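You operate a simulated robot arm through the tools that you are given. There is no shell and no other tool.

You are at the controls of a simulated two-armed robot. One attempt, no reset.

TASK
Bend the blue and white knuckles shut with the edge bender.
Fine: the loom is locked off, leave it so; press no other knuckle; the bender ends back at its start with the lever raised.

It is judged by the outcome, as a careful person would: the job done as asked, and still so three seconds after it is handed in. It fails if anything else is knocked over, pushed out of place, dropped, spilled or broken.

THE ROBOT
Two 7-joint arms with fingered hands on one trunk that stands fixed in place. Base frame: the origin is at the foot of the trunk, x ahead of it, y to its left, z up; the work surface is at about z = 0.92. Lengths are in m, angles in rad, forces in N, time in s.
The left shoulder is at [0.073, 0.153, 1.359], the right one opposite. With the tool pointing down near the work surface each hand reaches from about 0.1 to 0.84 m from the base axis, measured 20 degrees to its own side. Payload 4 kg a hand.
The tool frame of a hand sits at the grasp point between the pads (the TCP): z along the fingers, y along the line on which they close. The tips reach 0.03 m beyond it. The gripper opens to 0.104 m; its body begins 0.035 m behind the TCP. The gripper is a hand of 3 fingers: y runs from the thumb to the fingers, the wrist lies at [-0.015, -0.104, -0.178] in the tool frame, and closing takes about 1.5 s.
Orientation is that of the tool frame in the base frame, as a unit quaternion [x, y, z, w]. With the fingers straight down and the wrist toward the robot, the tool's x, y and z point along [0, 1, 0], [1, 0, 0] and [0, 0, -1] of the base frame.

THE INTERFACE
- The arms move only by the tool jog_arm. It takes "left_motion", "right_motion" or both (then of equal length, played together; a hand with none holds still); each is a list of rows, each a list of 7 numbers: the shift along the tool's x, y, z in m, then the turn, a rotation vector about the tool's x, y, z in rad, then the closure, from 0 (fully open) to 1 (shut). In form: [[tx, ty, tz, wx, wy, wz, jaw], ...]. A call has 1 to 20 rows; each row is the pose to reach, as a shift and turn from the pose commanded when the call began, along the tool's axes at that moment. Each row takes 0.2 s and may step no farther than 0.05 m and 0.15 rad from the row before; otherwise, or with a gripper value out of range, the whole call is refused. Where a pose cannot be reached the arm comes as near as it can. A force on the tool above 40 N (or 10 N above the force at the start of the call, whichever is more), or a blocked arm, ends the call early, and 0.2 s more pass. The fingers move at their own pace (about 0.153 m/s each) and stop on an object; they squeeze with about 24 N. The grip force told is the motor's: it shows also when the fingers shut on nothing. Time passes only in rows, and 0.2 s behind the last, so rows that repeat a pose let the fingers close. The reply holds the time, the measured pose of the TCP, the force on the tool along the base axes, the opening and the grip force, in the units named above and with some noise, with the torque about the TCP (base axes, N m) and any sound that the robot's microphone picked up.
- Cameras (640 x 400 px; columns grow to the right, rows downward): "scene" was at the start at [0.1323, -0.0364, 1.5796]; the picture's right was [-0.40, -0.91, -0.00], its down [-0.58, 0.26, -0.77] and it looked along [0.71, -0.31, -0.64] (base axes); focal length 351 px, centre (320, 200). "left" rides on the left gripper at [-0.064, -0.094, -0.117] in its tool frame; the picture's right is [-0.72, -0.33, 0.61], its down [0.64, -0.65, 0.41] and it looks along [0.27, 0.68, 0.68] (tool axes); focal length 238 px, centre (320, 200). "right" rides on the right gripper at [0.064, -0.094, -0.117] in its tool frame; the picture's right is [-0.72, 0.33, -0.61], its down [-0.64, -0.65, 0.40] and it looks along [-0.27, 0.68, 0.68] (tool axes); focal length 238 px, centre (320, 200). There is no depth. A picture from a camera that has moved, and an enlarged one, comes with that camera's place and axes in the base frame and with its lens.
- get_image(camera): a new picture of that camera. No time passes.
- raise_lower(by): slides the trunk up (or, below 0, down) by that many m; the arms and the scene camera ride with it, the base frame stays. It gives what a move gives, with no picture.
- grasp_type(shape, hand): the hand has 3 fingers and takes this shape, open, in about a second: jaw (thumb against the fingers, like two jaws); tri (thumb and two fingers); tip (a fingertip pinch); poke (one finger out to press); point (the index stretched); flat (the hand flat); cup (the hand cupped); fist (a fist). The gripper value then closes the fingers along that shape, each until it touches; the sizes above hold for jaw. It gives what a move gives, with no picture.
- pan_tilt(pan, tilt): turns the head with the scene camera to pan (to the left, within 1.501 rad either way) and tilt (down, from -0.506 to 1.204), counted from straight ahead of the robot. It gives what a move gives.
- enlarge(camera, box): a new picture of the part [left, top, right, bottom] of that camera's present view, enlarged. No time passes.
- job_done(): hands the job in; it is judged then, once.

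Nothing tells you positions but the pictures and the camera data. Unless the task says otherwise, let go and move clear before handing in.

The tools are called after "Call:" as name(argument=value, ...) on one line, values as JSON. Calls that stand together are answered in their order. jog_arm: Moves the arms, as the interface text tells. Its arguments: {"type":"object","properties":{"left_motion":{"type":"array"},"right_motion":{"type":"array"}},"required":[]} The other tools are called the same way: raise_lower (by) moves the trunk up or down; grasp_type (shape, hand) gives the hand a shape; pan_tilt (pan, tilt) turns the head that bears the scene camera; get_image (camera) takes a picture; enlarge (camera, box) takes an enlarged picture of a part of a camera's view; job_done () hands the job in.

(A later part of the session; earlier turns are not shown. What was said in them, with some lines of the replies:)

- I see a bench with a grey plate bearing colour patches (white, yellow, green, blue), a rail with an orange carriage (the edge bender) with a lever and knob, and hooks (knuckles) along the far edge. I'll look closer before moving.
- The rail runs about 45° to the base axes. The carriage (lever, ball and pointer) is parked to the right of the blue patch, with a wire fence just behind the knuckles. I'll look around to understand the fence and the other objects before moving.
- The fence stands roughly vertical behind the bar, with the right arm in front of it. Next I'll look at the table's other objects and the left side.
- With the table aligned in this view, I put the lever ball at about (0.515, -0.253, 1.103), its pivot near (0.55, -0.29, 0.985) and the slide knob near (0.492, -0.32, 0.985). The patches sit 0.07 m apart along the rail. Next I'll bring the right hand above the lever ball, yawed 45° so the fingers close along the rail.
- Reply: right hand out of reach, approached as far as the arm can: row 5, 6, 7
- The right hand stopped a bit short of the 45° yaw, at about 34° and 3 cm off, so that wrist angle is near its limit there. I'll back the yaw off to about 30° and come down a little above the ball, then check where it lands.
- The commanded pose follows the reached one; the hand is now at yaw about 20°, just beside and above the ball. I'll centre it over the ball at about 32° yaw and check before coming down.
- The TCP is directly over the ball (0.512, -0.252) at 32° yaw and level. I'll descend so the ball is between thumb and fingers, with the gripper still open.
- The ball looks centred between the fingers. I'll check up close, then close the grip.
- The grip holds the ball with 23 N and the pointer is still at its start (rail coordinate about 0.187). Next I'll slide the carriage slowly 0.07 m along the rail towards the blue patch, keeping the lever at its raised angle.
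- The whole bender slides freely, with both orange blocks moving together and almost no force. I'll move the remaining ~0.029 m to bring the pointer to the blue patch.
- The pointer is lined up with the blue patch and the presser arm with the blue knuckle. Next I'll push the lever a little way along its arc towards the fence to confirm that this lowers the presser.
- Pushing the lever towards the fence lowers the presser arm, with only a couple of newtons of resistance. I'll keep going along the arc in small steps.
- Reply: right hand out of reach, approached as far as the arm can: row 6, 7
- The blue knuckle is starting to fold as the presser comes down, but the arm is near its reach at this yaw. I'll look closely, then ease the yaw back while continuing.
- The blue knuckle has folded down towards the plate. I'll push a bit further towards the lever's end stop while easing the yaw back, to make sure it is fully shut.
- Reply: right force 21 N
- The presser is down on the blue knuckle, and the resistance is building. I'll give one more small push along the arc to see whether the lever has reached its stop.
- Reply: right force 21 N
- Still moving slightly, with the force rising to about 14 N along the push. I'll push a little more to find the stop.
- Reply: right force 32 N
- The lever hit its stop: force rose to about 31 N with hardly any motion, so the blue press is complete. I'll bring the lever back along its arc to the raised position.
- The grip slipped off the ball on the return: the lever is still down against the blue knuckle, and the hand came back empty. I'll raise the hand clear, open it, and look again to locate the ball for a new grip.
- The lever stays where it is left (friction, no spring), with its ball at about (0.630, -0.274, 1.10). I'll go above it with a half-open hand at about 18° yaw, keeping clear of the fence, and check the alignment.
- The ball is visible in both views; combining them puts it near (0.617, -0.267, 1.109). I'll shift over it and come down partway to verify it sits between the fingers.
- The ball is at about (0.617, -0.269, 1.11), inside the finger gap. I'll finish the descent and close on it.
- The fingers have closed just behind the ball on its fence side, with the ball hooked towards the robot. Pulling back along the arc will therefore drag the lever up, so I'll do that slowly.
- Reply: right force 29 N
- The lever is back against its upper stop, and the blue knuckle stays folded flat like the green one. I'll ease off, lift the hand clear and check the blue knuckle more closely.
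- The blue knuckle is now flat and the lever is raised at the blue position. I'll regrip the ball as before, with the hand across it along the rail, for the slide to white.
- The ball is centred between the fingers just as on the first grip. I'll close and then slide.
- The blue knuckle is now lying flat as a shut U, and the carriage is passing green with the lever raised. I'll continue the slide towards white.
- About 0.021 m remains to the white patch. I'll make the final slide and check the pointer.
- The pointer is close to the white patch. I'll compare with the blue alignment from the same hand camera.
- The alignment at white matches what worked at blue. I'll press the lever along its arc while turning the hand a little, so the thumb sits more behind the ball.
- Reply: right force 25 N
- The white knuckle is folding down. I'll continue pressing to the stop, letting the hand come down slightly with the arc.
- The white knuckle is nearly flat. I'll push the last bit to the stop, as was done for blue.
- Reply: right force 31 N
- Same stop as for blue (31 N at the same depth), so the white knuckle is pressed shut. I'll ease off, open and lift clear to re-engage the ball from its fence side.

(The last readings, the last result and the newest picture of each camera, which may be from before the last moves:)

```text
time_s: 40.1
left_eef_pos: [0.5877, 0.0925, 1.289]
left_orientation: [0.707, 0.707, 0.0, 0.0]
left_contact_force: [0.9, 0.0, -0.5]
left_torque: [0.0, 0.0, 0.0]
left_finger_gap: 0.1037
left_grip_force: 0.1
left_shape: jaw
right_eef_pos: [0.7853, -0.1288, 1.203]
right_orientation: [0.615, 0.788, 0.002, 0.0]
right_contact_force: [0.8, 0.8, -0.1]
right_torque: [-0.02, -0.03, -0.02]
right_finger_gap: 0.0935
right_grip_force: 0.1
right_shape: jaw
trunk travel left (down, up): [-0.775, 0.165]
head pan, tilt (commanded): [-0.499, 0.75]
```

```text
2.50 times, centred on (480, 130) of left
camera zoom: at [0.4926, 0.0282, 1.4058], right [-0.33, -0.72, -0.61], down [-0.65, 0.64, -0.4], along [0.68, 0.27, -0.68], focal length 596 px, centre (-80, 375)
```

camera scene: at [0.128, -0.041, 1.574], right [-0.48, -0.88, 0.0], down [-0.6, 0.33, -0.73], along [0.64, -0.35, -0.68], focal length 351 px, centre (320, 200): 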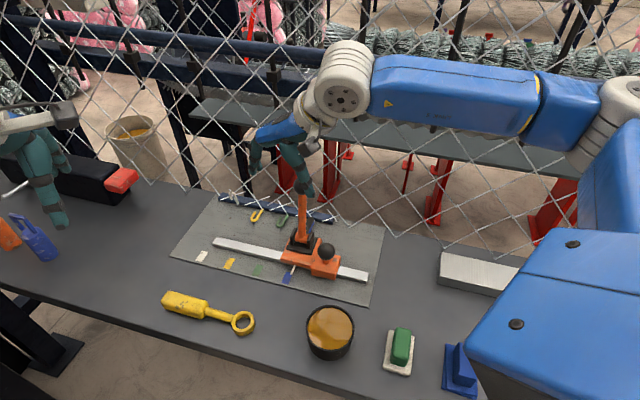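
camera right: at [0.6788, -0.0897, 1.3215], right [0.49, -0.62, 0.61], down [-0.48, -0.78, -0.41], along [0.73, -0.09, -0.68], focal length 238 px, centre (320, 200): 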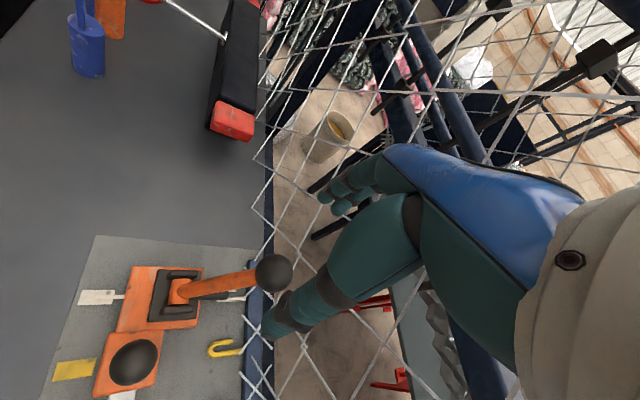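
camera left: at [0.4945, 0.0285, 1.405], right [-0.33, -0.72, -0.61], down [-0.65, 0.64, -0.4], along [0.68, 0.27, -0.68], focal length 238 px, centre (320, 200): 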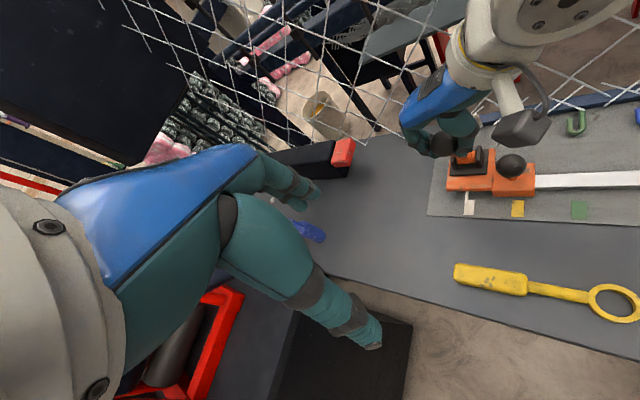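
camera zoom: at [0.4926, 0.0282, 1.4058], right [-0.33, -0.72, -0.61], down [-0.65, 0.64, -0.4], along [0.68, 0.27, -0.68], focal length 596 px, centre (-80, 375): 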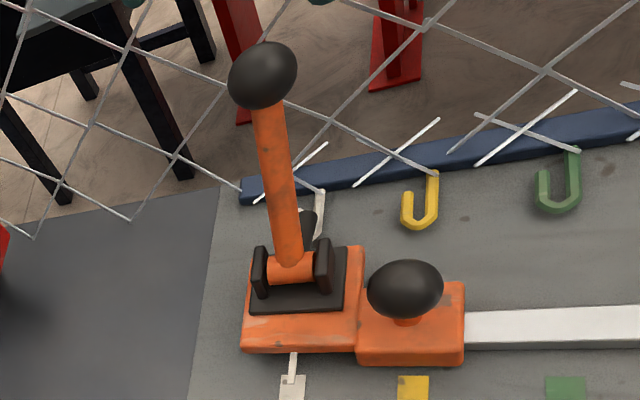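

The white knuckle lies flat now. Three views put the ball at about (0.786, -0.138, 1.112). I'll align the hand with the rail over the ball, which keeps the fingers away from the fence, and check before descending.

Call:
jog_arm(right_motion=[[-0.003, 0, 0, 0, 0, -0.12, 0.2], [-0.006, 0, 0, 0, 0, -0.24, 0.3], [-0.009, -0.0009, 0, 0, 0, -0.36, 0.3], [-0.0106, -0.0009, 0, 0, 0, -0.44, 0.3], [-0.0106, -0.0009, 0.03, 0, 0, -0.44, 0.3], [-0.0106, -0.0009, 0.055, 0, 0, -0.44, 0.3], [-0.0106, -0.0009, 0.055, 0, 0, -0.44, 0.3]])

Call:
enlarge(camera="scene", box=[160, 110, 300, 260])

Call:
get_image(camera="right")

Call:
enlarge(camera="left", box=[400, 30, 560, 190])

```text
time_s: 41.7
left_eef_pos: [0.5881, 0.0946, 1.287]
left_orientation: [0.707, 0.707, 0.0, 0.001]
left_contact_force: [-0.3, -0.3, 0.8]
left_torque: [0.01, 0.02, -0.04]
left_finger_gap: 0.1038
left_grip_force: 0.0
left_shape: jaw
right_eef_pos: [0.7485, -0.1496, 1.1669]
right_orientation: [0.523, 0.853, 0.001, 0.003]
right_contact_force: [-0.8, -0.6, -0.4]
right_torque: [-0.04, -0.03, 0.03]
right_finger_gap: 0.073
right_grip_force: 0.0
right_shape: jaw
right hand out of reach, approached as far as the arm can: row 2, 3, 4, 5, 6, 7
trunk travel left (down, up): [-0.775, 0.165]
head pan, tilt (commanded): [-0.499, 0.75]
```

```text
2.67 times, centred on (230, 185) of scene
camera zoom: at [0.1296, -0.0397, 1.5739], right [-0.48, -0.88, 0.0], down [-0.6, 0.33, -0.73], along [0.64, -0.35, -0.68], focal length 936 px, centre (560, 240)
```

zoom: 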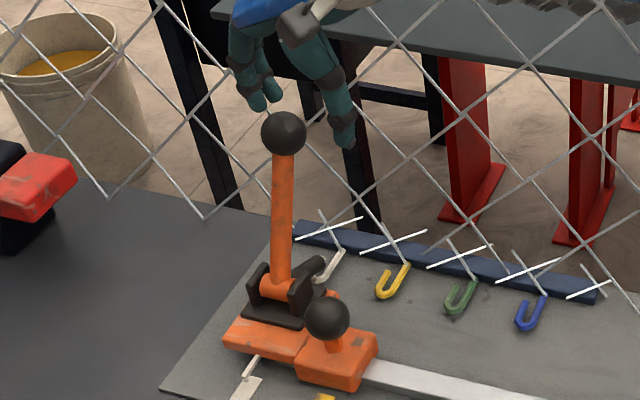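

```text
taken
camera right: at [0.6356, -0.1352, 1.2837], right [0.61, -0.49, 0.62], down [-0.29, -0.87, -0.41], along [0.74, 0.07, -0.67], focal length 238 px, centre (320, 200)
```

right: 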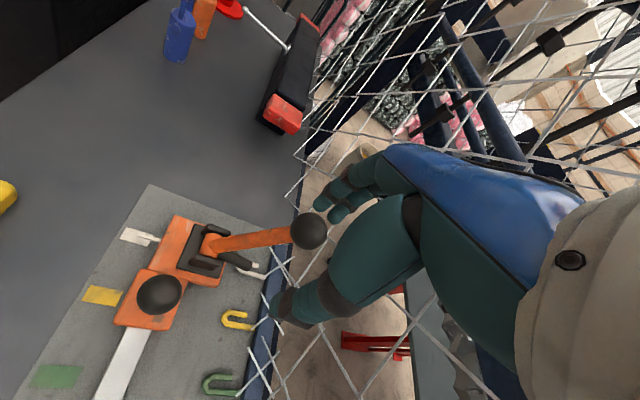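

```text
2.50 times, centred on (480, 110) of left
camera zoom: at [0.4936, 0.0296, 1.4054], right [-0.33, -0.72, -0.61], down [-0.65, 0.64, -0.4], along [0.68, 0.27, -0.68], focal length 596 px, centre (-80, 425)
```

zoom: 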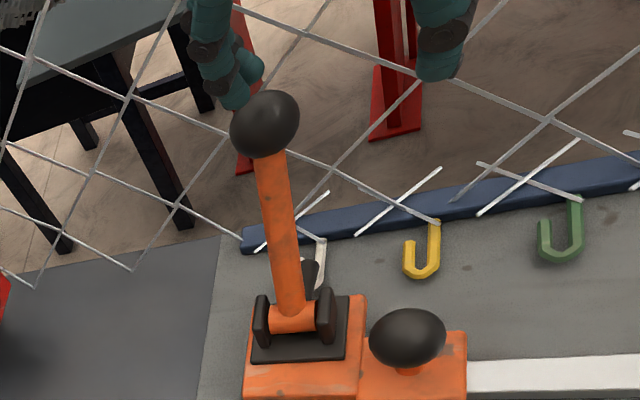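

Too much yaw at this reach pulled the arm short. I'll go back to about 14° yaw, which was reachable here, and place the hand over the ball again from above.

Call:
jog_arm(right_motion=[[0, 0, -0.035, 0, 0, 0.1, 0.3], [-0.002, 0.018, -0.035, 0, 0, 0.227, 0.4], [-0.0044, 0.0376, -0.035, 0, 0, 0.227, 0.4], [-0.0044, 0.0376, -0.035, 0, 0, 0.227, 0.4]])

Call:
enlarge(camera="scene", box=[160, 110, 300, 260])

Call:
get_image(camera="right")

```text
time_s: 42.7
left_eef_pos: [0.5872, 0.0967, 1.2892]
left_orientation: [0.707, 0.707, 0.0, 0.0]
left_contact_force: [-0.3, -0.6, 0.3]
left_torque: [0.04, -0.01, -0.01]
left_finger_gap: 0.1036
left_grip_force: 0.0
left_shape: jaw
right_eef_pos: [0.7828, -0.1348, 1.204]
right_orientation: [0.616, 0.787, 0.002, 0.003]
right_contact_force: [0.0, -1.1, -0.2]
right_torque: [-0.02, 0.0, -0.02]
right_finger_gap: 0.0629
right_grip_force: 0.1
right_shape: jaw
trunk travel left (down, up): [-0.775, 0.165]
head pan, tilt (commanded): [-0.499, 0.75]
```

```text
2.67 times, centred on (230, 185) of scene
camera zoom: at [0.1289, -0.0376, 1.5741], right [-0.48, -0.88, 0.0], down [-0.6, 0.33, -0.73], along [0.64, -0.35, -0.68], focal length 936 px, centre (560, 240)
```

zoom: 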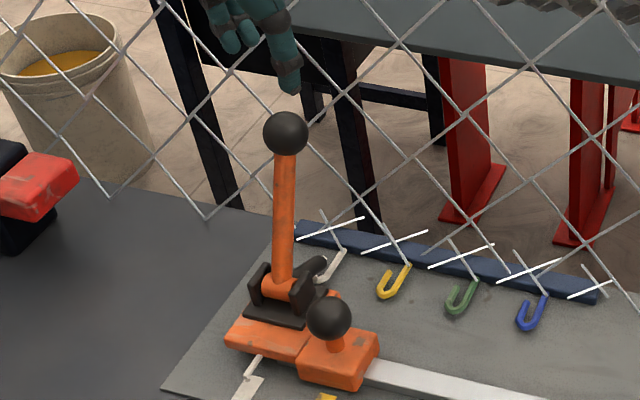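

```text
taken
camera right: at [0.6763, -0.0946, 1.32], right [0.48, -0.62, 0.62], down [-0.48, -0.78, -0.41], along [0.73, -0.1, -0.67], focal length 238 px, centre (320, 200)
```

right: 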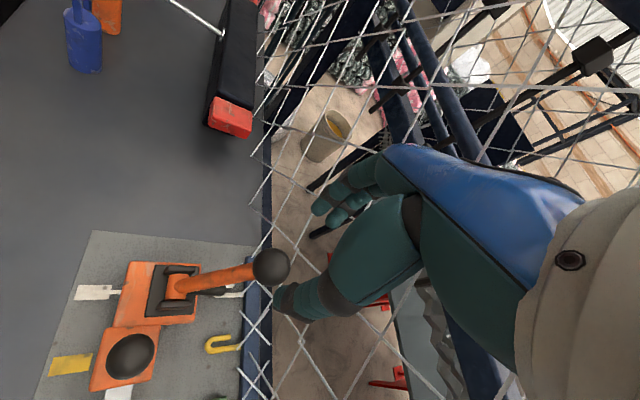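

The hand is over the ball (ball at about (0.786, -0.138, 1.112)). I'll descend around it with the hand partly open, then close gently.

Call:
jog_arm(right_motion=[[-0.0043, 0.0026, 0.03, 0, 0, 0, 0.35], [-0.0043, 0.0026, 0.06, 0, 0, 0, 0.35], [-0.0043, 0.0026, 0.09, 0, 0, 0, 0.35], [-0.0043, 0.0026, 0.09, 0, 0, 0, 0.35]])

Call:
enlarge(camera="scene", box=[160, 110, 300, 260])

Call:
get_image(camera="right")

Call:
enlarge(camera="left", box=[400, 30, 560, 190])

```text
time_s: 43.7
left_eef_pos: [0.5881, 0.0939, 1.2889]
left_orientation: [0.707, 0.707, 0.0, 0.0]
left_contact_force: [0.1, -0.3, -0.1]
left_torque: [0.01, -0.01, 0.0]
left_finger_gap: 0.1037
left_grip_force: 0.2
left_shape: jaw
right_eef_pos: [0.7877, -0.141, 1.1132]
right_orientation: [0.616, 0.788, 0.002, 0.003]
right_contact_force: [0.9, -0.2, -0.1]
right_torque: [0.04, 0.02, 0.0]
right_finger_gap: 0.0673
right_grip_force: 0.0
right_shape: jaw
trunk travel left (down, up): [-0.775, 0.165]
head pan, tilt (commanded): [-0.499, 0.75]
```

```text
2.67 times, centred on (230, 185) of scene
camera zoom: at [0.1282, -0.0395, 1.5741], right [-0.48, -0.88, 0.0], down [-0.6, 0.33, -0.73], along [0.64, -0.35, -0.68], focal length 936 px, centre (560, 240)
```

zoom: 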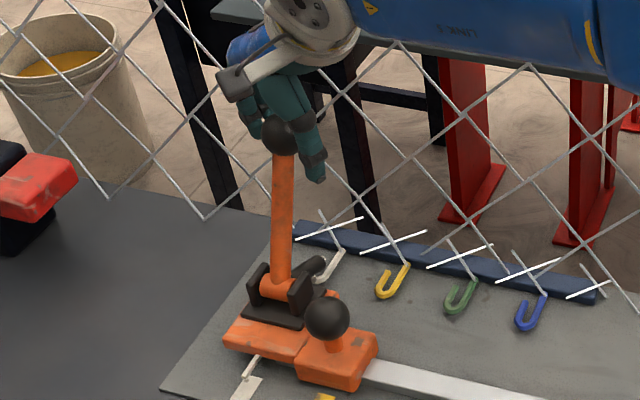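

```text
taken
camera right: at [0.6808, -0.1, 1.2298], right [0.48, -0.62, 0.62], down [-0.48, -0.78, -0.41], along [0.73, -0.1, -0.67], focal length 238 px, centre (320, 200)
```

right: 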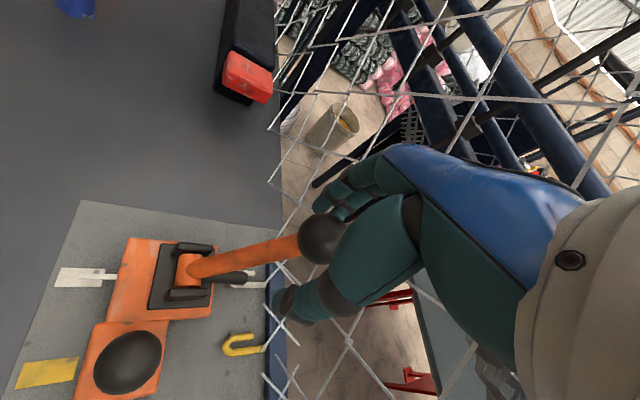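

```text
2.50 times, centred on (480, 110) of left
camera zoom: at [0.4921, 0.0298, 1.406], right [-0.33, -0.72, -0.61], down [-0.65, 0.64, -0.4], along [0.68, 0.27, -0.68], focal length 596 px, centre (-80, 425)
```

zoom: 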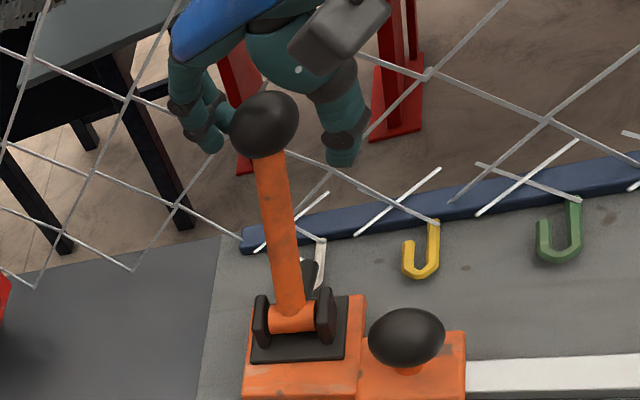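

No contact with the fence, and the ball sits centred in the hand as on the earlier good grips. Closing now.

Call:
jog_arm(right_motion=[[0, 0, 0, 0, 0, 0, 0.5], [0, 0, 0, 0, 0, 0, 0.7], [0, 0, 0, 0, 0, 0, 0.9], [0, 0, 0, 0, 0, 0, 0.95], [0, 0, 0, 0, 0, 0, 0.95], [0, 0, 0, 0, 0, 0, 0.95]])

Call:
enlarge(camera="scene", box=[180, 120, 280, 220])

Call:
get_image(camera="right")

```text
time_s: 45.1
left_eef_pos: [0.5898, 0.0945, 1.2881]
left_orientation: [0.707, 0.707, 0.0, 0.0]
left_contact_force: [0.6, 0.0, -0.5]
left_torque: [0.01, 0.02, -0.02]
left_finger_gap: 0.1037
left_grip_force: 0.0
left_shape: jaw
right_eef_pos: [0.79, -0.1402, 1.1109]
right_orientation: [0.617, 0.787, 0.001, 0.002]
right_contact_force: [-1.4, 1.8, -8.7]
right_torque: [0.03, -0.01, 0.08]
right_finger_gap: 0.0231
right_grip_force: 24.0
right_shape: jaw
trunk travel left (down, up): [-0.775, 0.165]
head pan, tilt (commanded): [-0.499, 0.75]
```

```text
4.00 times, centred on (230, 170) of scene
camera zoom: at [0.1308, -0.0394, 1.5737], right [-0.48, -0.88, 0.0], down [-0.6, 0.33, -0.73], along [0.64, -0.35, -0.69], focal length 1404 px, centre (680, 320)
```

zoom: 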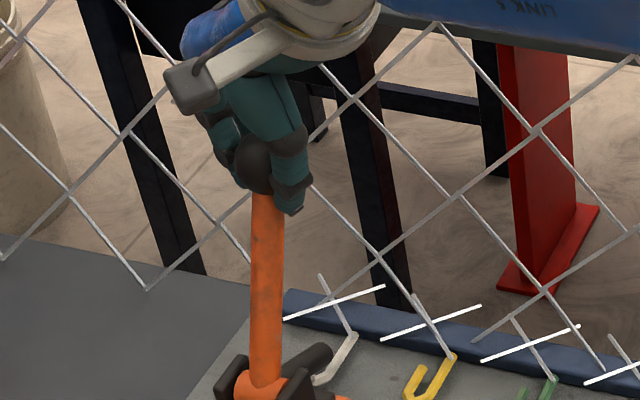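

```text
taken
camera right: at [0.6821, -0.0997, 1.2282], right [0.49, -0.62, 0.62], down [-0.48, -0.78, -0.41], along [0.73, -0.1, -0.68], focal length 238 px, centre (320, 200)
```

right: 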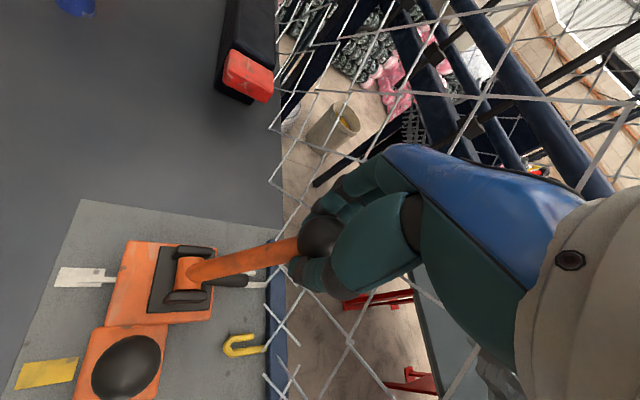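

The grip is secure (gap 0.023 m, the same as the good grips). I'll pull the lever back up along its arc, turning the hand back towards the rail as it comes.

Call:
jog_arm(right_motion=[[0.0103, -0.0062, -0.0035, 0, 0, 0, 0.95], [0.0204, -0.0122, -0.006, 0, 0, 0, 0.95], [0.0301, -0.018, -0.0073, 0, 0, 0, 0.95], [0.0393, -0.0235, -0.0078, 0, 0, -0.05, 0.95], [0.0515, -0.0308, -0.007, 0, 0, -0.1, 0.95], [0.0634, -0.0379, -0.0048, 0, 0, -0.15, 0.95], [0.072, -0.043, -0.002, 0, 0, -0.2, 0.95], [0.0806, -0.0482, 0.001, 0, 0, -0.25, 0.95], [0.0874, -0.0523, 0.0045, 0, 0, -0.28, 0.95], [0.0874, -0.0523, 0.0045, 0, 0, -0.28, 0.95]])

Call:
enlarge(camera="scene", box=[160, 130, 300, 280])

Call:
get_image(camera="right")

Call:
enlarge(camera="left", box=[400, 50, 560, 210])

```text
time_s: 47.3
left_eef_pos: [0.5897, 0.0917, 1.2876]
left_orientation: [0.707, 0.707, 0.001, -0.001]
left_contact_force: [0.1, -0.1, -0.4]
left_torque: [-0.01, -0.02, 0.01]
left_finger_gap: 0.1035
left_grip_force: 0.0
left_shape: jaw
right_eef_pos: [0.7177, -0.0686, 1.1079]
right_orientation: [0.501, 0.865, 0.002, 0.002]
right_contact_force: [3.6, -4.7, -4.4]
right_torque: [-0.09, -0.47, -0.2]
right_finger_gap: 0.0234
right_grip_force: 23.8
right_shape: jaw
trunk travel left (down, up): [-0.775, 0.165]
head pan, tilt (commanded): [-0.499, 0.75]
```

```text
2.67 times, centred on (230, 205) of scene
camera zoom: at [0.131, -0.0423, 1.5737], right [-0.48, -0.88, 0.0], down [-0.6, 0.33, -0.73], along [0.64, -0.35, -0.69], focal length 936 px, centre (560, 187)
```

zoom: 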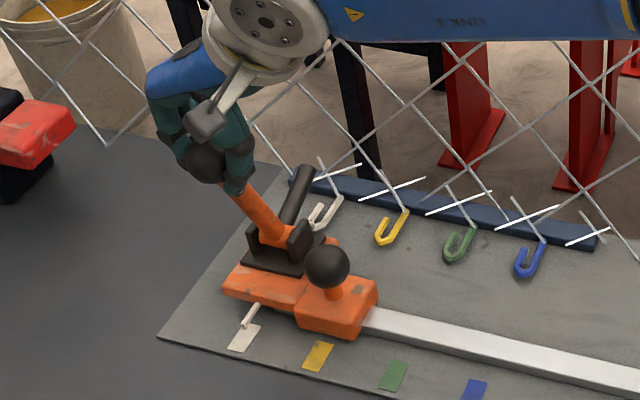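

```text
taken
camera right: at [0.6043, -0.0608, 1.2248], right [0.64, -0.46, 0.62], down [-0.24, -0.88, -0.41], along [0.73, 0.11, -0.67], focal length 238 px, centre (320, 200)
```

right: 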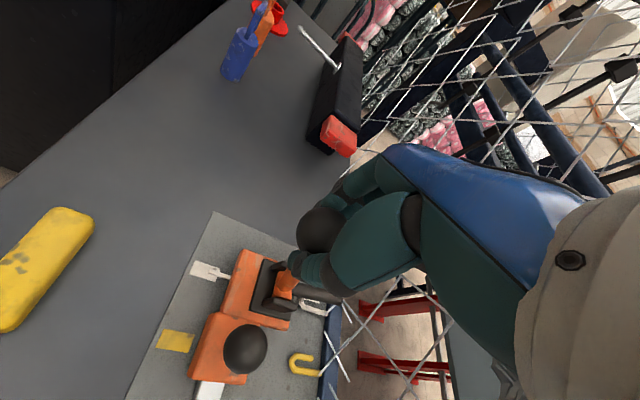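

```text
2.50 times, centred on (480, 130) of left
camera zoom: at [0.4941, 0.0272, 1.4052], right [-0.33, -0.72, -0.61], down [-0.65, 0.64, -0.4], along [0.68, 0.27, -0.68], focal length 596 px, centre (-80, 375)
```

zoom: 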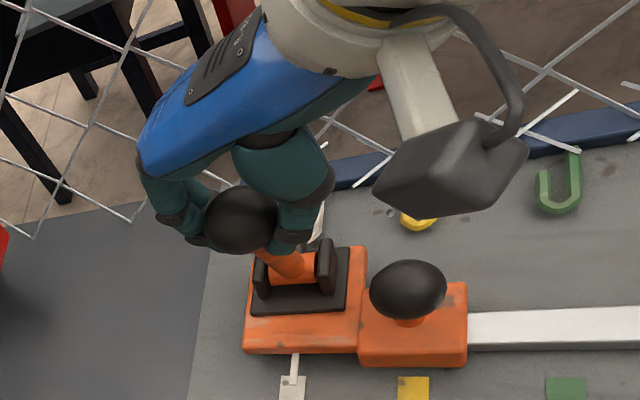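

The lever is nearly at its raised position and the white knuckle lies flat like the others. I'll pull the last centimetre to the upper stop.

Call:
jog_arm(right_motion=[[0.0048, -0.0013, 0.003, 0, 0, 0, 0.95], [0.0096, -0.0026, 0.006, 0, 0, 0, 0.95], [0.0115, -0.0031, 0.007, 0, 0, 0, 0.95], [0.0115, -0.0031, 0.007, 0, 0, 0, 0.95]])

Call:
enlarge(camera="scene", box=[160, 130, 300, 280])

```text
time_s: 48.3
left_eef_pos: [0.5894, 0.0923, 1.2885]
left_orientation: [0.707, 0.707, 0.001, -0.001]
left_contact_force: [0.5, -0.8, 0.0]
left_torque: [0.03, 0.0, -0.02]
left_finger_gap: 0.1033
left_grip_force: 0.1
left_shape: jaw
right_eef_pos: [0.7108, -0.061, 1.1026]
right_orientation: [0.5, 0.866, 0.004, 0.003]
right_contact_force: [9.8, -7.1, 6.5]
right_torque: [-0.14, -0.61, -0.18]
right_finger_gap: 0.0244
right_grip_force: 24.0
right_shape: jaw
trunk travel left (down, up): [-0.775, 0.165]
head pan, tilt (commanded): [-0.499, 0.75]
```

```text
2.67 times, centred on (230, 205) of scene
camera zoom: at [0.1302, -0.0428, 1.574], right [-0.48, -0.88, 0.0], down [-0.6, 0.33, -0.73], along [0.64, -0.35, -0.69], focal length 936 px, centre (560, 187)
```

zoom: 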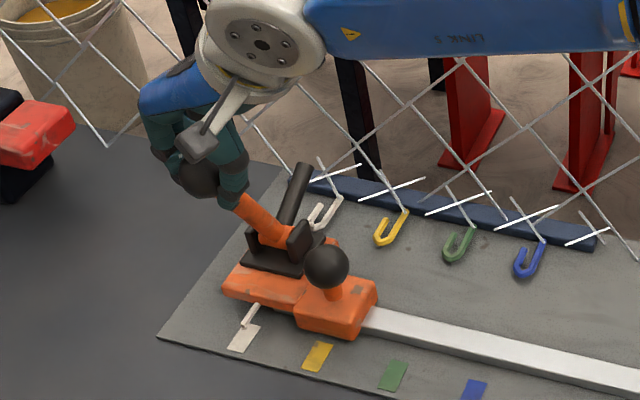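

The lever is at its upper stop and both knuckles are bent flat. Next I'll slide the carriage back along the rail towards its start, keeping the lever raised.

Call:
jog_arm(right_motion=[[-0.0063, -0.0111, -0.002, 0, 0, 0, 0.95], [-0.0095, -0.0231, -0.002, 0, 0, 0, 0.95], [-0.0128, -0.0352, -0.002, 0, 0, 0, 0.95], [-0.0161, -0.0472, -0.002, 0, 0, 0, 0.95], [-0.0193, -0.0593, -0.002, 0, 0, 0, 0.95], [-0.0226, -0.0713, -0.002, 0, 0, 0, 0.95], [-0.0259, -0.0834, -0.002, 0, 0, 0, 0.95], [-0.0291, -0.0954, -0.002, 0, 0, 0, 0.95], [-0.0324, -0.1075, -0.002, 0, 0, 0, 0.95], [-0.0357, -0.1195, -0.002, 0, 0, 0, 0.95], [-0.0357, -0.1195, -0.002, 0, 0, 0, 0.95]])

Call:
enlarge(camera="scene", box=[190, 150, 350, 290])

Call:
get_image(camera="right")

```text
time_s: 50.7
left_eef_pos: [0.5882, 0.0937, 1.2879]
left_orientation: [0.707, 0.707, 0.0, 0.0]
left_contact_force: [0.1, 0.1, 0.4]
left_torque: [-0.01, -0.02, 0.02]
left_finger_gap: 0.1036
left_grip_force: 0.1
left_shape: jaw
right_eef_pos: [0.6213, -0.1498, 1.1026]
right_orientation: [0.5, 0.866, 0.002, 0.003]
right_contact_force: [1.2, -1.6, 3.4]
right_torque: [-0.02, -0.38, -0.09]
right_finger_gap: 0.0245
right_grip_force: 24.6
right_shape: jaw
trunk travel left (down, up): [-0.775, 0.165]
head pan, tilt (commanded): [-0.499, 0.75]
```

```text
2.86 times, centred on (270, 220) of scene
camera zoom: at [0.1284, -0.0406, 1.574], right [-0.48, -0.88, 0.0], down [-0.6, 0.33, -0.73], along [0.64, -0.35, -0.68], focal length 1003 px, centre (463, 143)
```

zoom: 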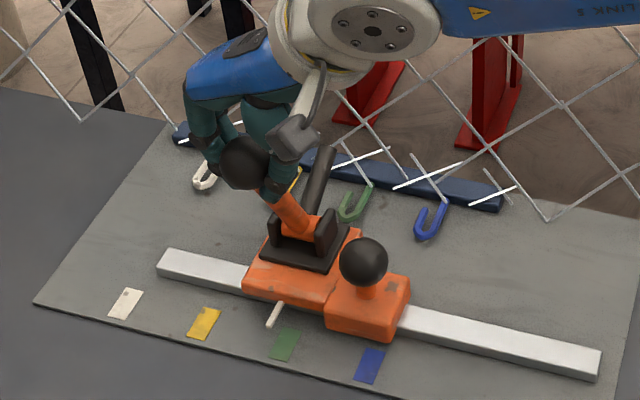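

```text
taken
camera right: at [0.5087, -0.1416, 1.2189], right [0.64, -0.46, 0.62], down [-0.24, -0.88, -0.41], along [0.73, 0.11, -0.67], focal length 238 px, centre (320, 200)
```

right: 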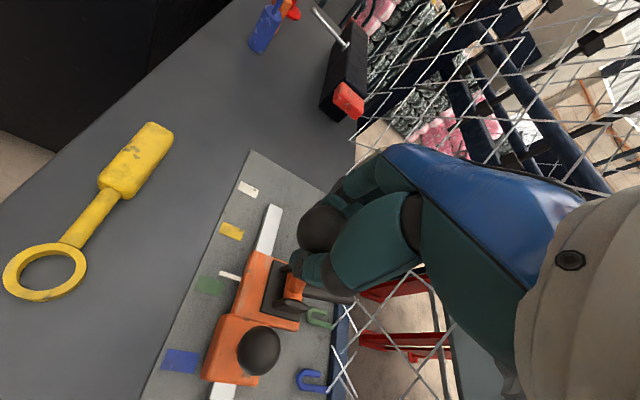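

Both knuckles stay folded and the carriage is passing green with the lever up. I'll continue back towards the start.

Call:
jog_arm(right_motion=[[-0.0033, -0.0121, 0, 0, 0, 0, 0.95], [-0.0065, -0.0241, 0, 0, 0, 0, 0.95], [-0.0098, -0.0362, 0, 0, 0, 0, 0.95], [-0.0131, -0.0482, 0, 0, 0, 0, 0.95], [-0.0163, -0.0603, 0, 0, 0, 0, 0.95], [-0.0196, -0.0723, 0, 0, 0, 0, 0.95], [-0.0229, -0.0844, 0, 0, 0, 0, 0.95], [-0.0261, -0.0964, 0, 0, 0, 0, 0.95], [-0.0294, -0.1085, 0, 0, 0, 0, 0.95], [-0.0326, -0.1205, 0, 0, 0, 0, 0.95], [-0.0352, -0.1302, 0, 0, 0, 0, 0.95], [-0.0352, -0.1302, 0, 0, 0, 0, 0.95]])

Call:
enlarge(camera="scene", box=[250, 150, 410, 310])

Call:
get_image(camera="right")

```text
time_s: 53.3
left_eef_pos: [0.5877, 0.0927, 1.2884]
left_orientation: [0.707, 0.707, 0.0, 0.0]
left_contact_force: [-0.1, 0.2, -0.8]
left_torque: [0.01, 0.01, 0.02]
left_finger_gap: 0.1036
left_grip_force: 0.1
left_shape: jaw
right_eef_pos: [0.5269, -0.246, 1.1021]
right_orientation: [0.5, 0.866, 0.002, 0.003]
right_contact_force: [2.1, -1.1, 3.5]
right_torque: [-0.05, -0.36, -0.1]
right_finger_gap: 0.0244
right_grip_force: 24.0
right_shape: jaw
trunk travel left (down, up): [-0.775, 0.165]
head pan, tilt (commanded): [-0.499, 0.75]
```

```text
2.50 times, centred on (330, 230) of scene
camera zoom: at [0.1277, -0.0411, 1.5741], right [-0.48, -0.88, 0.0], down [-0.6, 0.33, -0.73], along [0.64, -0.35, -0.68], focal length 878 px, centre (295, 125)
```

zoom: 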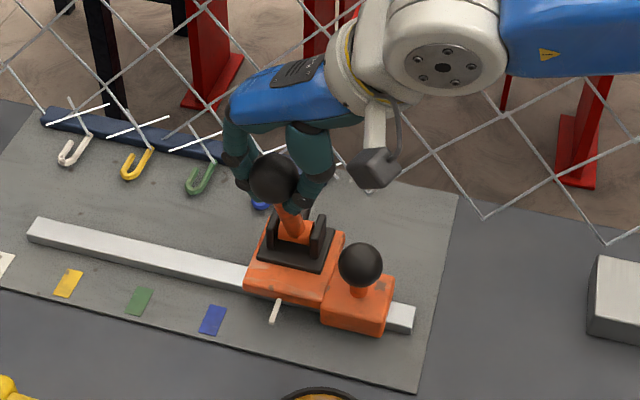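

```text
taken
camera right: at [0.4128, -0.2376, 1.2185], right [0.64, -0.46, 0.62], down [-0.24, -0.88, -0.41], along [0.73, 0.11, -0.67], focal length 238 px, centre (320, 200)
```

right: 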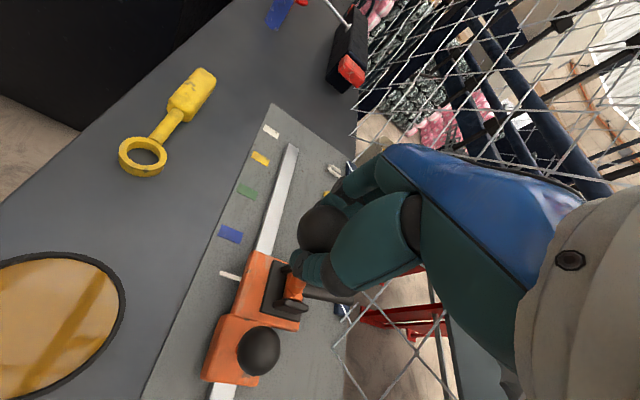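

About 1.6 cm remains to the original start position, judging against the first picture from this view. I'll move that and compare.

Call:
jog_arm(right_motion=[[-0.0021, -0.0077, 0, 0, 0, 0, 0.95], [-0.0042, -0.0154, 0, 0, 0, 0, 0.95], [-0.0042, -0.0154, 0, 0, 0, 0, 0.95]])

Call:
enlarge(camera="scene", box=[250, 150, 410, 310])

```text
time_s: 54.1
left_eef_pos: [0.5884, 0.0942, 1.288]
left_orientation: [0.708, 0.707, 0.0, 0.0]
left_contact_force: [0.2, 0.1, 0.5]
left_torque: [-0.01, 0.02, 0.01]
left_finger_gap: 0.1035
left_grip_force: 0.2
left_shape: jaw
right_eef_pos: [0.5147, -0.257, 1.1017]
right_orientation: [0.5, 0.866, 0.001, 0.002]
right_contact_force: [1.2, -0.1, 4.1]
right_torque: [-0.03, -0.34, -0.08]
right_finger_gap: 0.0248
right_grip_force: 24.0
right_shape: jaw
trunk travel left (down, up): [-0.775, 0.165]
head pan, tilt (commanded): [-0.499, 0.75]
```

```text
2.50 times, centred on (330, 230) of scene
camera zoom: at [0.1272, -0.0405, 1.5742], right [-0.48, -0.88, 0.0], down [-0.6, 0.33, -0.73], along [0.64, -0.35, -0.68], focal length 878 px, centre (295, 125)
```

zoom: 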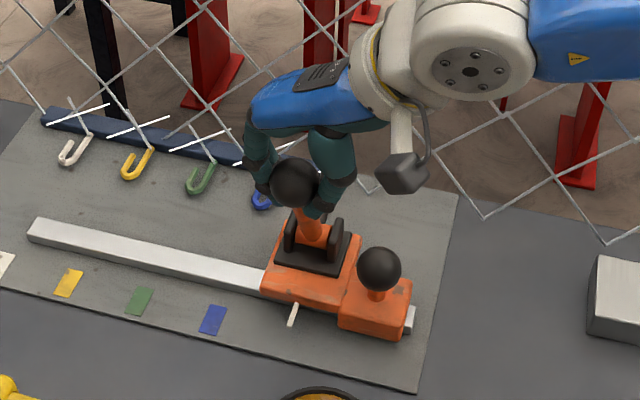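

The carriage, knob, pointer and ball now match the very first picture of this view. I'll open the hand and lift straight up off the ball.

Call:
jog_arm(right_motion=[[0, 0, 0, 0, 0, 0, 0.6], [0, 0, 0, 0, 0, 0, 0.3], [0, 0, 0, 0, 0, 0, 0], [0, 0, 0, 0, 0, 0, 0], [0, 0, -0.03, 0, 0, 0, 0], [0, 0, -0.065, 0, 0, 0, 0], [0, 0, -0.1, 0, 0, 0, 0], [0, 0, -0.14, 0, 0, 0, 0], [0, 0, -0.18, 0, 0, 0, 0], [0, 0, -0.18, 0, 0, 0, 0]])

Call:
enlarge(camera="scene", box=[250, 150, 410, 310])

Call:
get_image(camera="right")

```text
time_s: 56.3
left_eef_pos: [0.5876, 0.0936, 1.2889]
left_orientation: [0.707, 0.707, 0.001, 0.001]
left_contact_force: [-1.1, 0.1, -0.7]
left_torque: [0.0, -0.05, 0.0]
left_finger_gap: 0.1036
left_grip_force: 0.0
left_shape: jaw
right_eef_pos: [0.5145, -0.2573, 1.2826]
right_orientation: [0.501, 0.866, 0.001, 0.004]
right_contact_force: [0.5, 0.2, -0.4]
right_torque: [0.01, 0.01, 0.0]
right_finger_gap: 0.1038
right_grip_force: 0.0
right_shape: jaw
trunk travel left (down, up): [-0.775, 0.165]
head pan, tilt (commanded): [-0.499, 0.75]
```

```text
2.50 times, centred on (330, 230) of scene
camera zoom: at [0.1275, -0.0408, 1.5741], right [-0.48, -0.88, 0.0], down [-0.6, 0.33, -0.73], along [0.64, -0.35, -0.68], focal length 878 px, centre (295, 125)
```

zoom: 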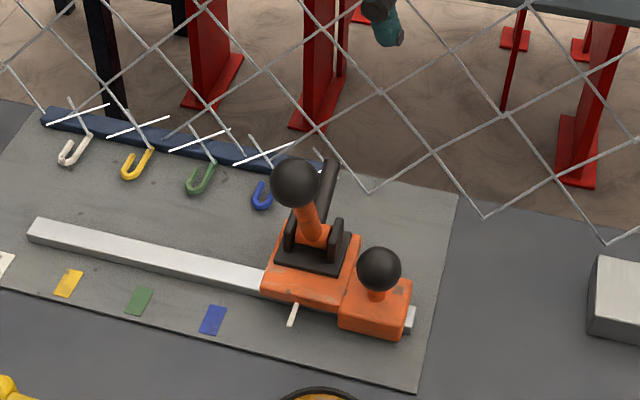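

```text
taken
camera right: at [0.4004, -0.2483, 1.3998], right [0.64, -0.46, 0.62], down [-0.24, -0.88, -0.41], along [0.73, 0.11, -0.67], focal length 238 px, centre (320, 200)
```

right: 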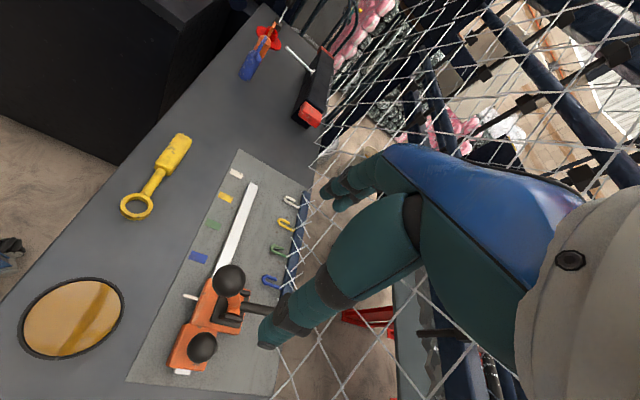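

The lever stays raised and the bender is at its start. I'll return the head to its original view, back the right hand off to its own start, and inspect the knuckles closely.

Call:
jog_arm(right_motion=[[-0.03, -0.02, 0, 0, 0, 0.13, 0], [-0.06, -0.05, -0.01, 0, 0, 0.26, 0], [-0.09, -0.08, -0.02, 0, 0, 0.39, 0], [-0.11, -0.11, -0.04, 0, 0, 0.52, 0], [-0.11, -0.11, -0.05, 0, 0, 0.52, 0]])

Call:
pan_tilt(pan=-0.415, tilt=0.686)

Call:
enlarge(camera="scene", box=[190, 200, 420, 344])

Call:
enlarge(camera="scene", box=[230, 200, 350, 260])

Call:
enlarge(camera="left", box=[420, 80, 640, 230])

Call:
get_image(camera="scene")

```text
time_s: 57.5
left_eef_pos: [0.5883, 0.0938, 1.2881]
left_orientation: [0.707, 0.707, 0.001, 0.0]
left_contact_force: [-0.5, -0.6, -0.8]
left_torque: [0.03, 0.02, -0.01]
left_finger_gap: 0.1033
left_grip_force: 0.1
left_shape: jaw
right_eef_pos: [0.4723, -0.4074, 1.3327]
right_orientation: [0.708, 0.707, 0.003, 0.002]
right_contact_force: [1.2, 0.4, 0.1]
right_torque: [0.03, -0.02, 0.0]
right_finger_gap: 0.1037
right_grip_force: 0.0
right_shape: jaw
trunk travel left (down, up): [-0.775, 0.165]
head pan, tilt (commanded): [-0.499, 0.75]
```

```text
time_s: 58.1
left_eef_pos: [0.5883, 0.0942, 1.2888]
left_orientation: [0.707, 0.707, 0.0, 0.0]
left_contact_force: [0.4, -0.8, 0.3]
left_torque: [0.03, 0.01, -0.02]
left_finger_gap: 0.1035
left_grip_force: 0.1
left_shape: jaw
right_eef_pos: [0.472, -0.4069, 1.3323]
right_orientation: [0.707, 0.707, 0.002, 0.002]
right_contact_force: [0.0, 0.0, 0.2]
right_torque: [-0.01, 0.0, -0.02]
right_finger_gap: 0.1038
right_grip_force: 0.1
right_shape: jaw
trunk travel left (down, up): [-0.775, 0.165]
head pan, tilt (commanded): [-0.415, 0.686]
```

```text
2.78 times, centred on (305, 272) of scene
camera zoom: at [0.132, -0.0356, 1.5796], right [-0.4, -0.91, 0.0], down [-0.58, 0.26, -0.77], along [0.71, -0.31, -0.64], focal length 975 px, centre (362, 0)
```

zoom: 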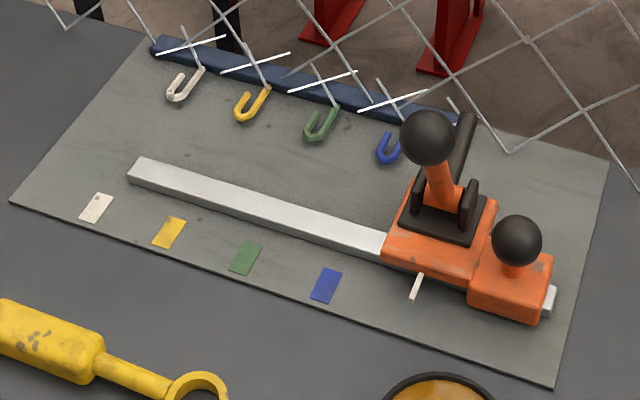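

```text
5.33 times, centred on (290, 230) of scene
camera zoom: at [0.132, -0.0356, 1.5796], right [-0.4, -0.91, 0.0], down [-0.58, 0.26, -0.77], along [0.71, -0.31, -0.64], focal length 1872 px, centre (480, 40)
```

zoom: 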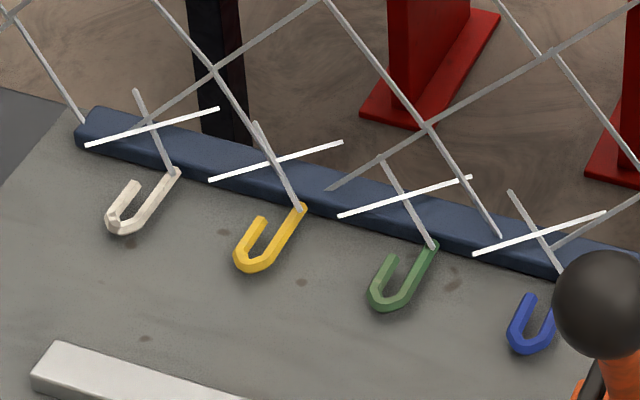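

```text
2.67 times, centred on (530, 155) of left
camera zoom: at [0.4922, 0.0291, 1.4059], right [-0.33, -0.72, -0.61], down [-0.65, 0.64, -0.4], along [0.68, 0.27, -0.68], focal length 636 px, centre (-240, 320)
```

zoom: 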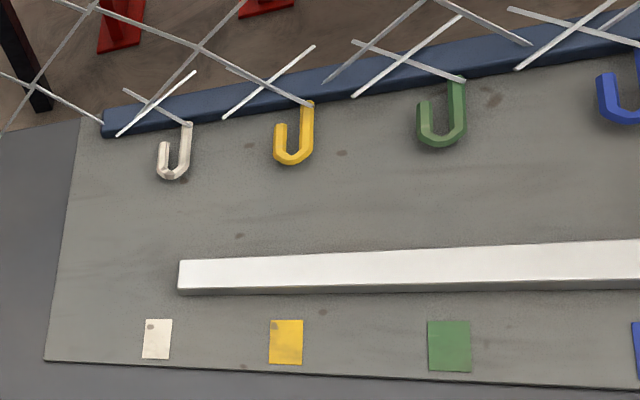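

```text
taken
camera scene: at [0.132, -0.0356, 1.5796], right [-0.4, -0.91, 0.0], down [-0.58, 0.26, -0.77], along [0.71, -0.31, -0.64], focal length 351 px, centre (320, 200)
```

scene: 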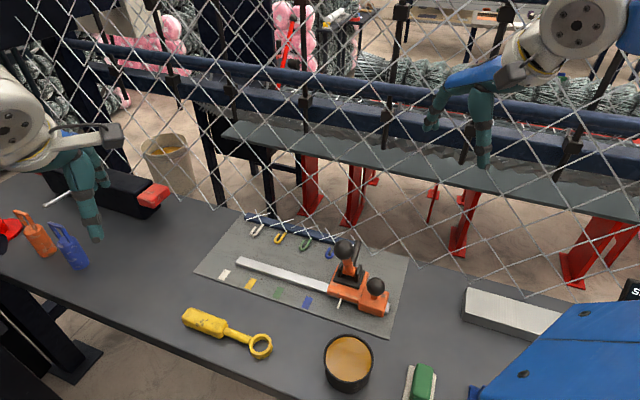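

Compared with the first picture, the ball, knob, pointer and lever are back in the same places, and the lever is raised. Blue and white now lie shut like yellow and green, which have not moved. The loom lock and everything else on the bench are undisturbed and the hand is clear, so I'm handing the job in.

Call:
job_done()

```text
The job is handed in.
```

The blue and white knuckles are bent shut; in the final pictures both lie flat like the yellow and green ones. I pushed the lever to its end stop on each.

- **Other knuckles:** I pressed neither yellow nor green, and the lever stayed raised while the bender passed them.
- **Bender:** it is back at its start with the lever raised. The lever ball, slide knob and pointer match the first picture.
- **Loom and bench:** I didn't touch the loom lock, and nothing else on the bench looks moved.
- **Lever slip:** after the blue press my grip slipped off the lever ball and left the lever down. I took hold again and raised it before sliding on to white.

The right hand is open and clear of the bender.
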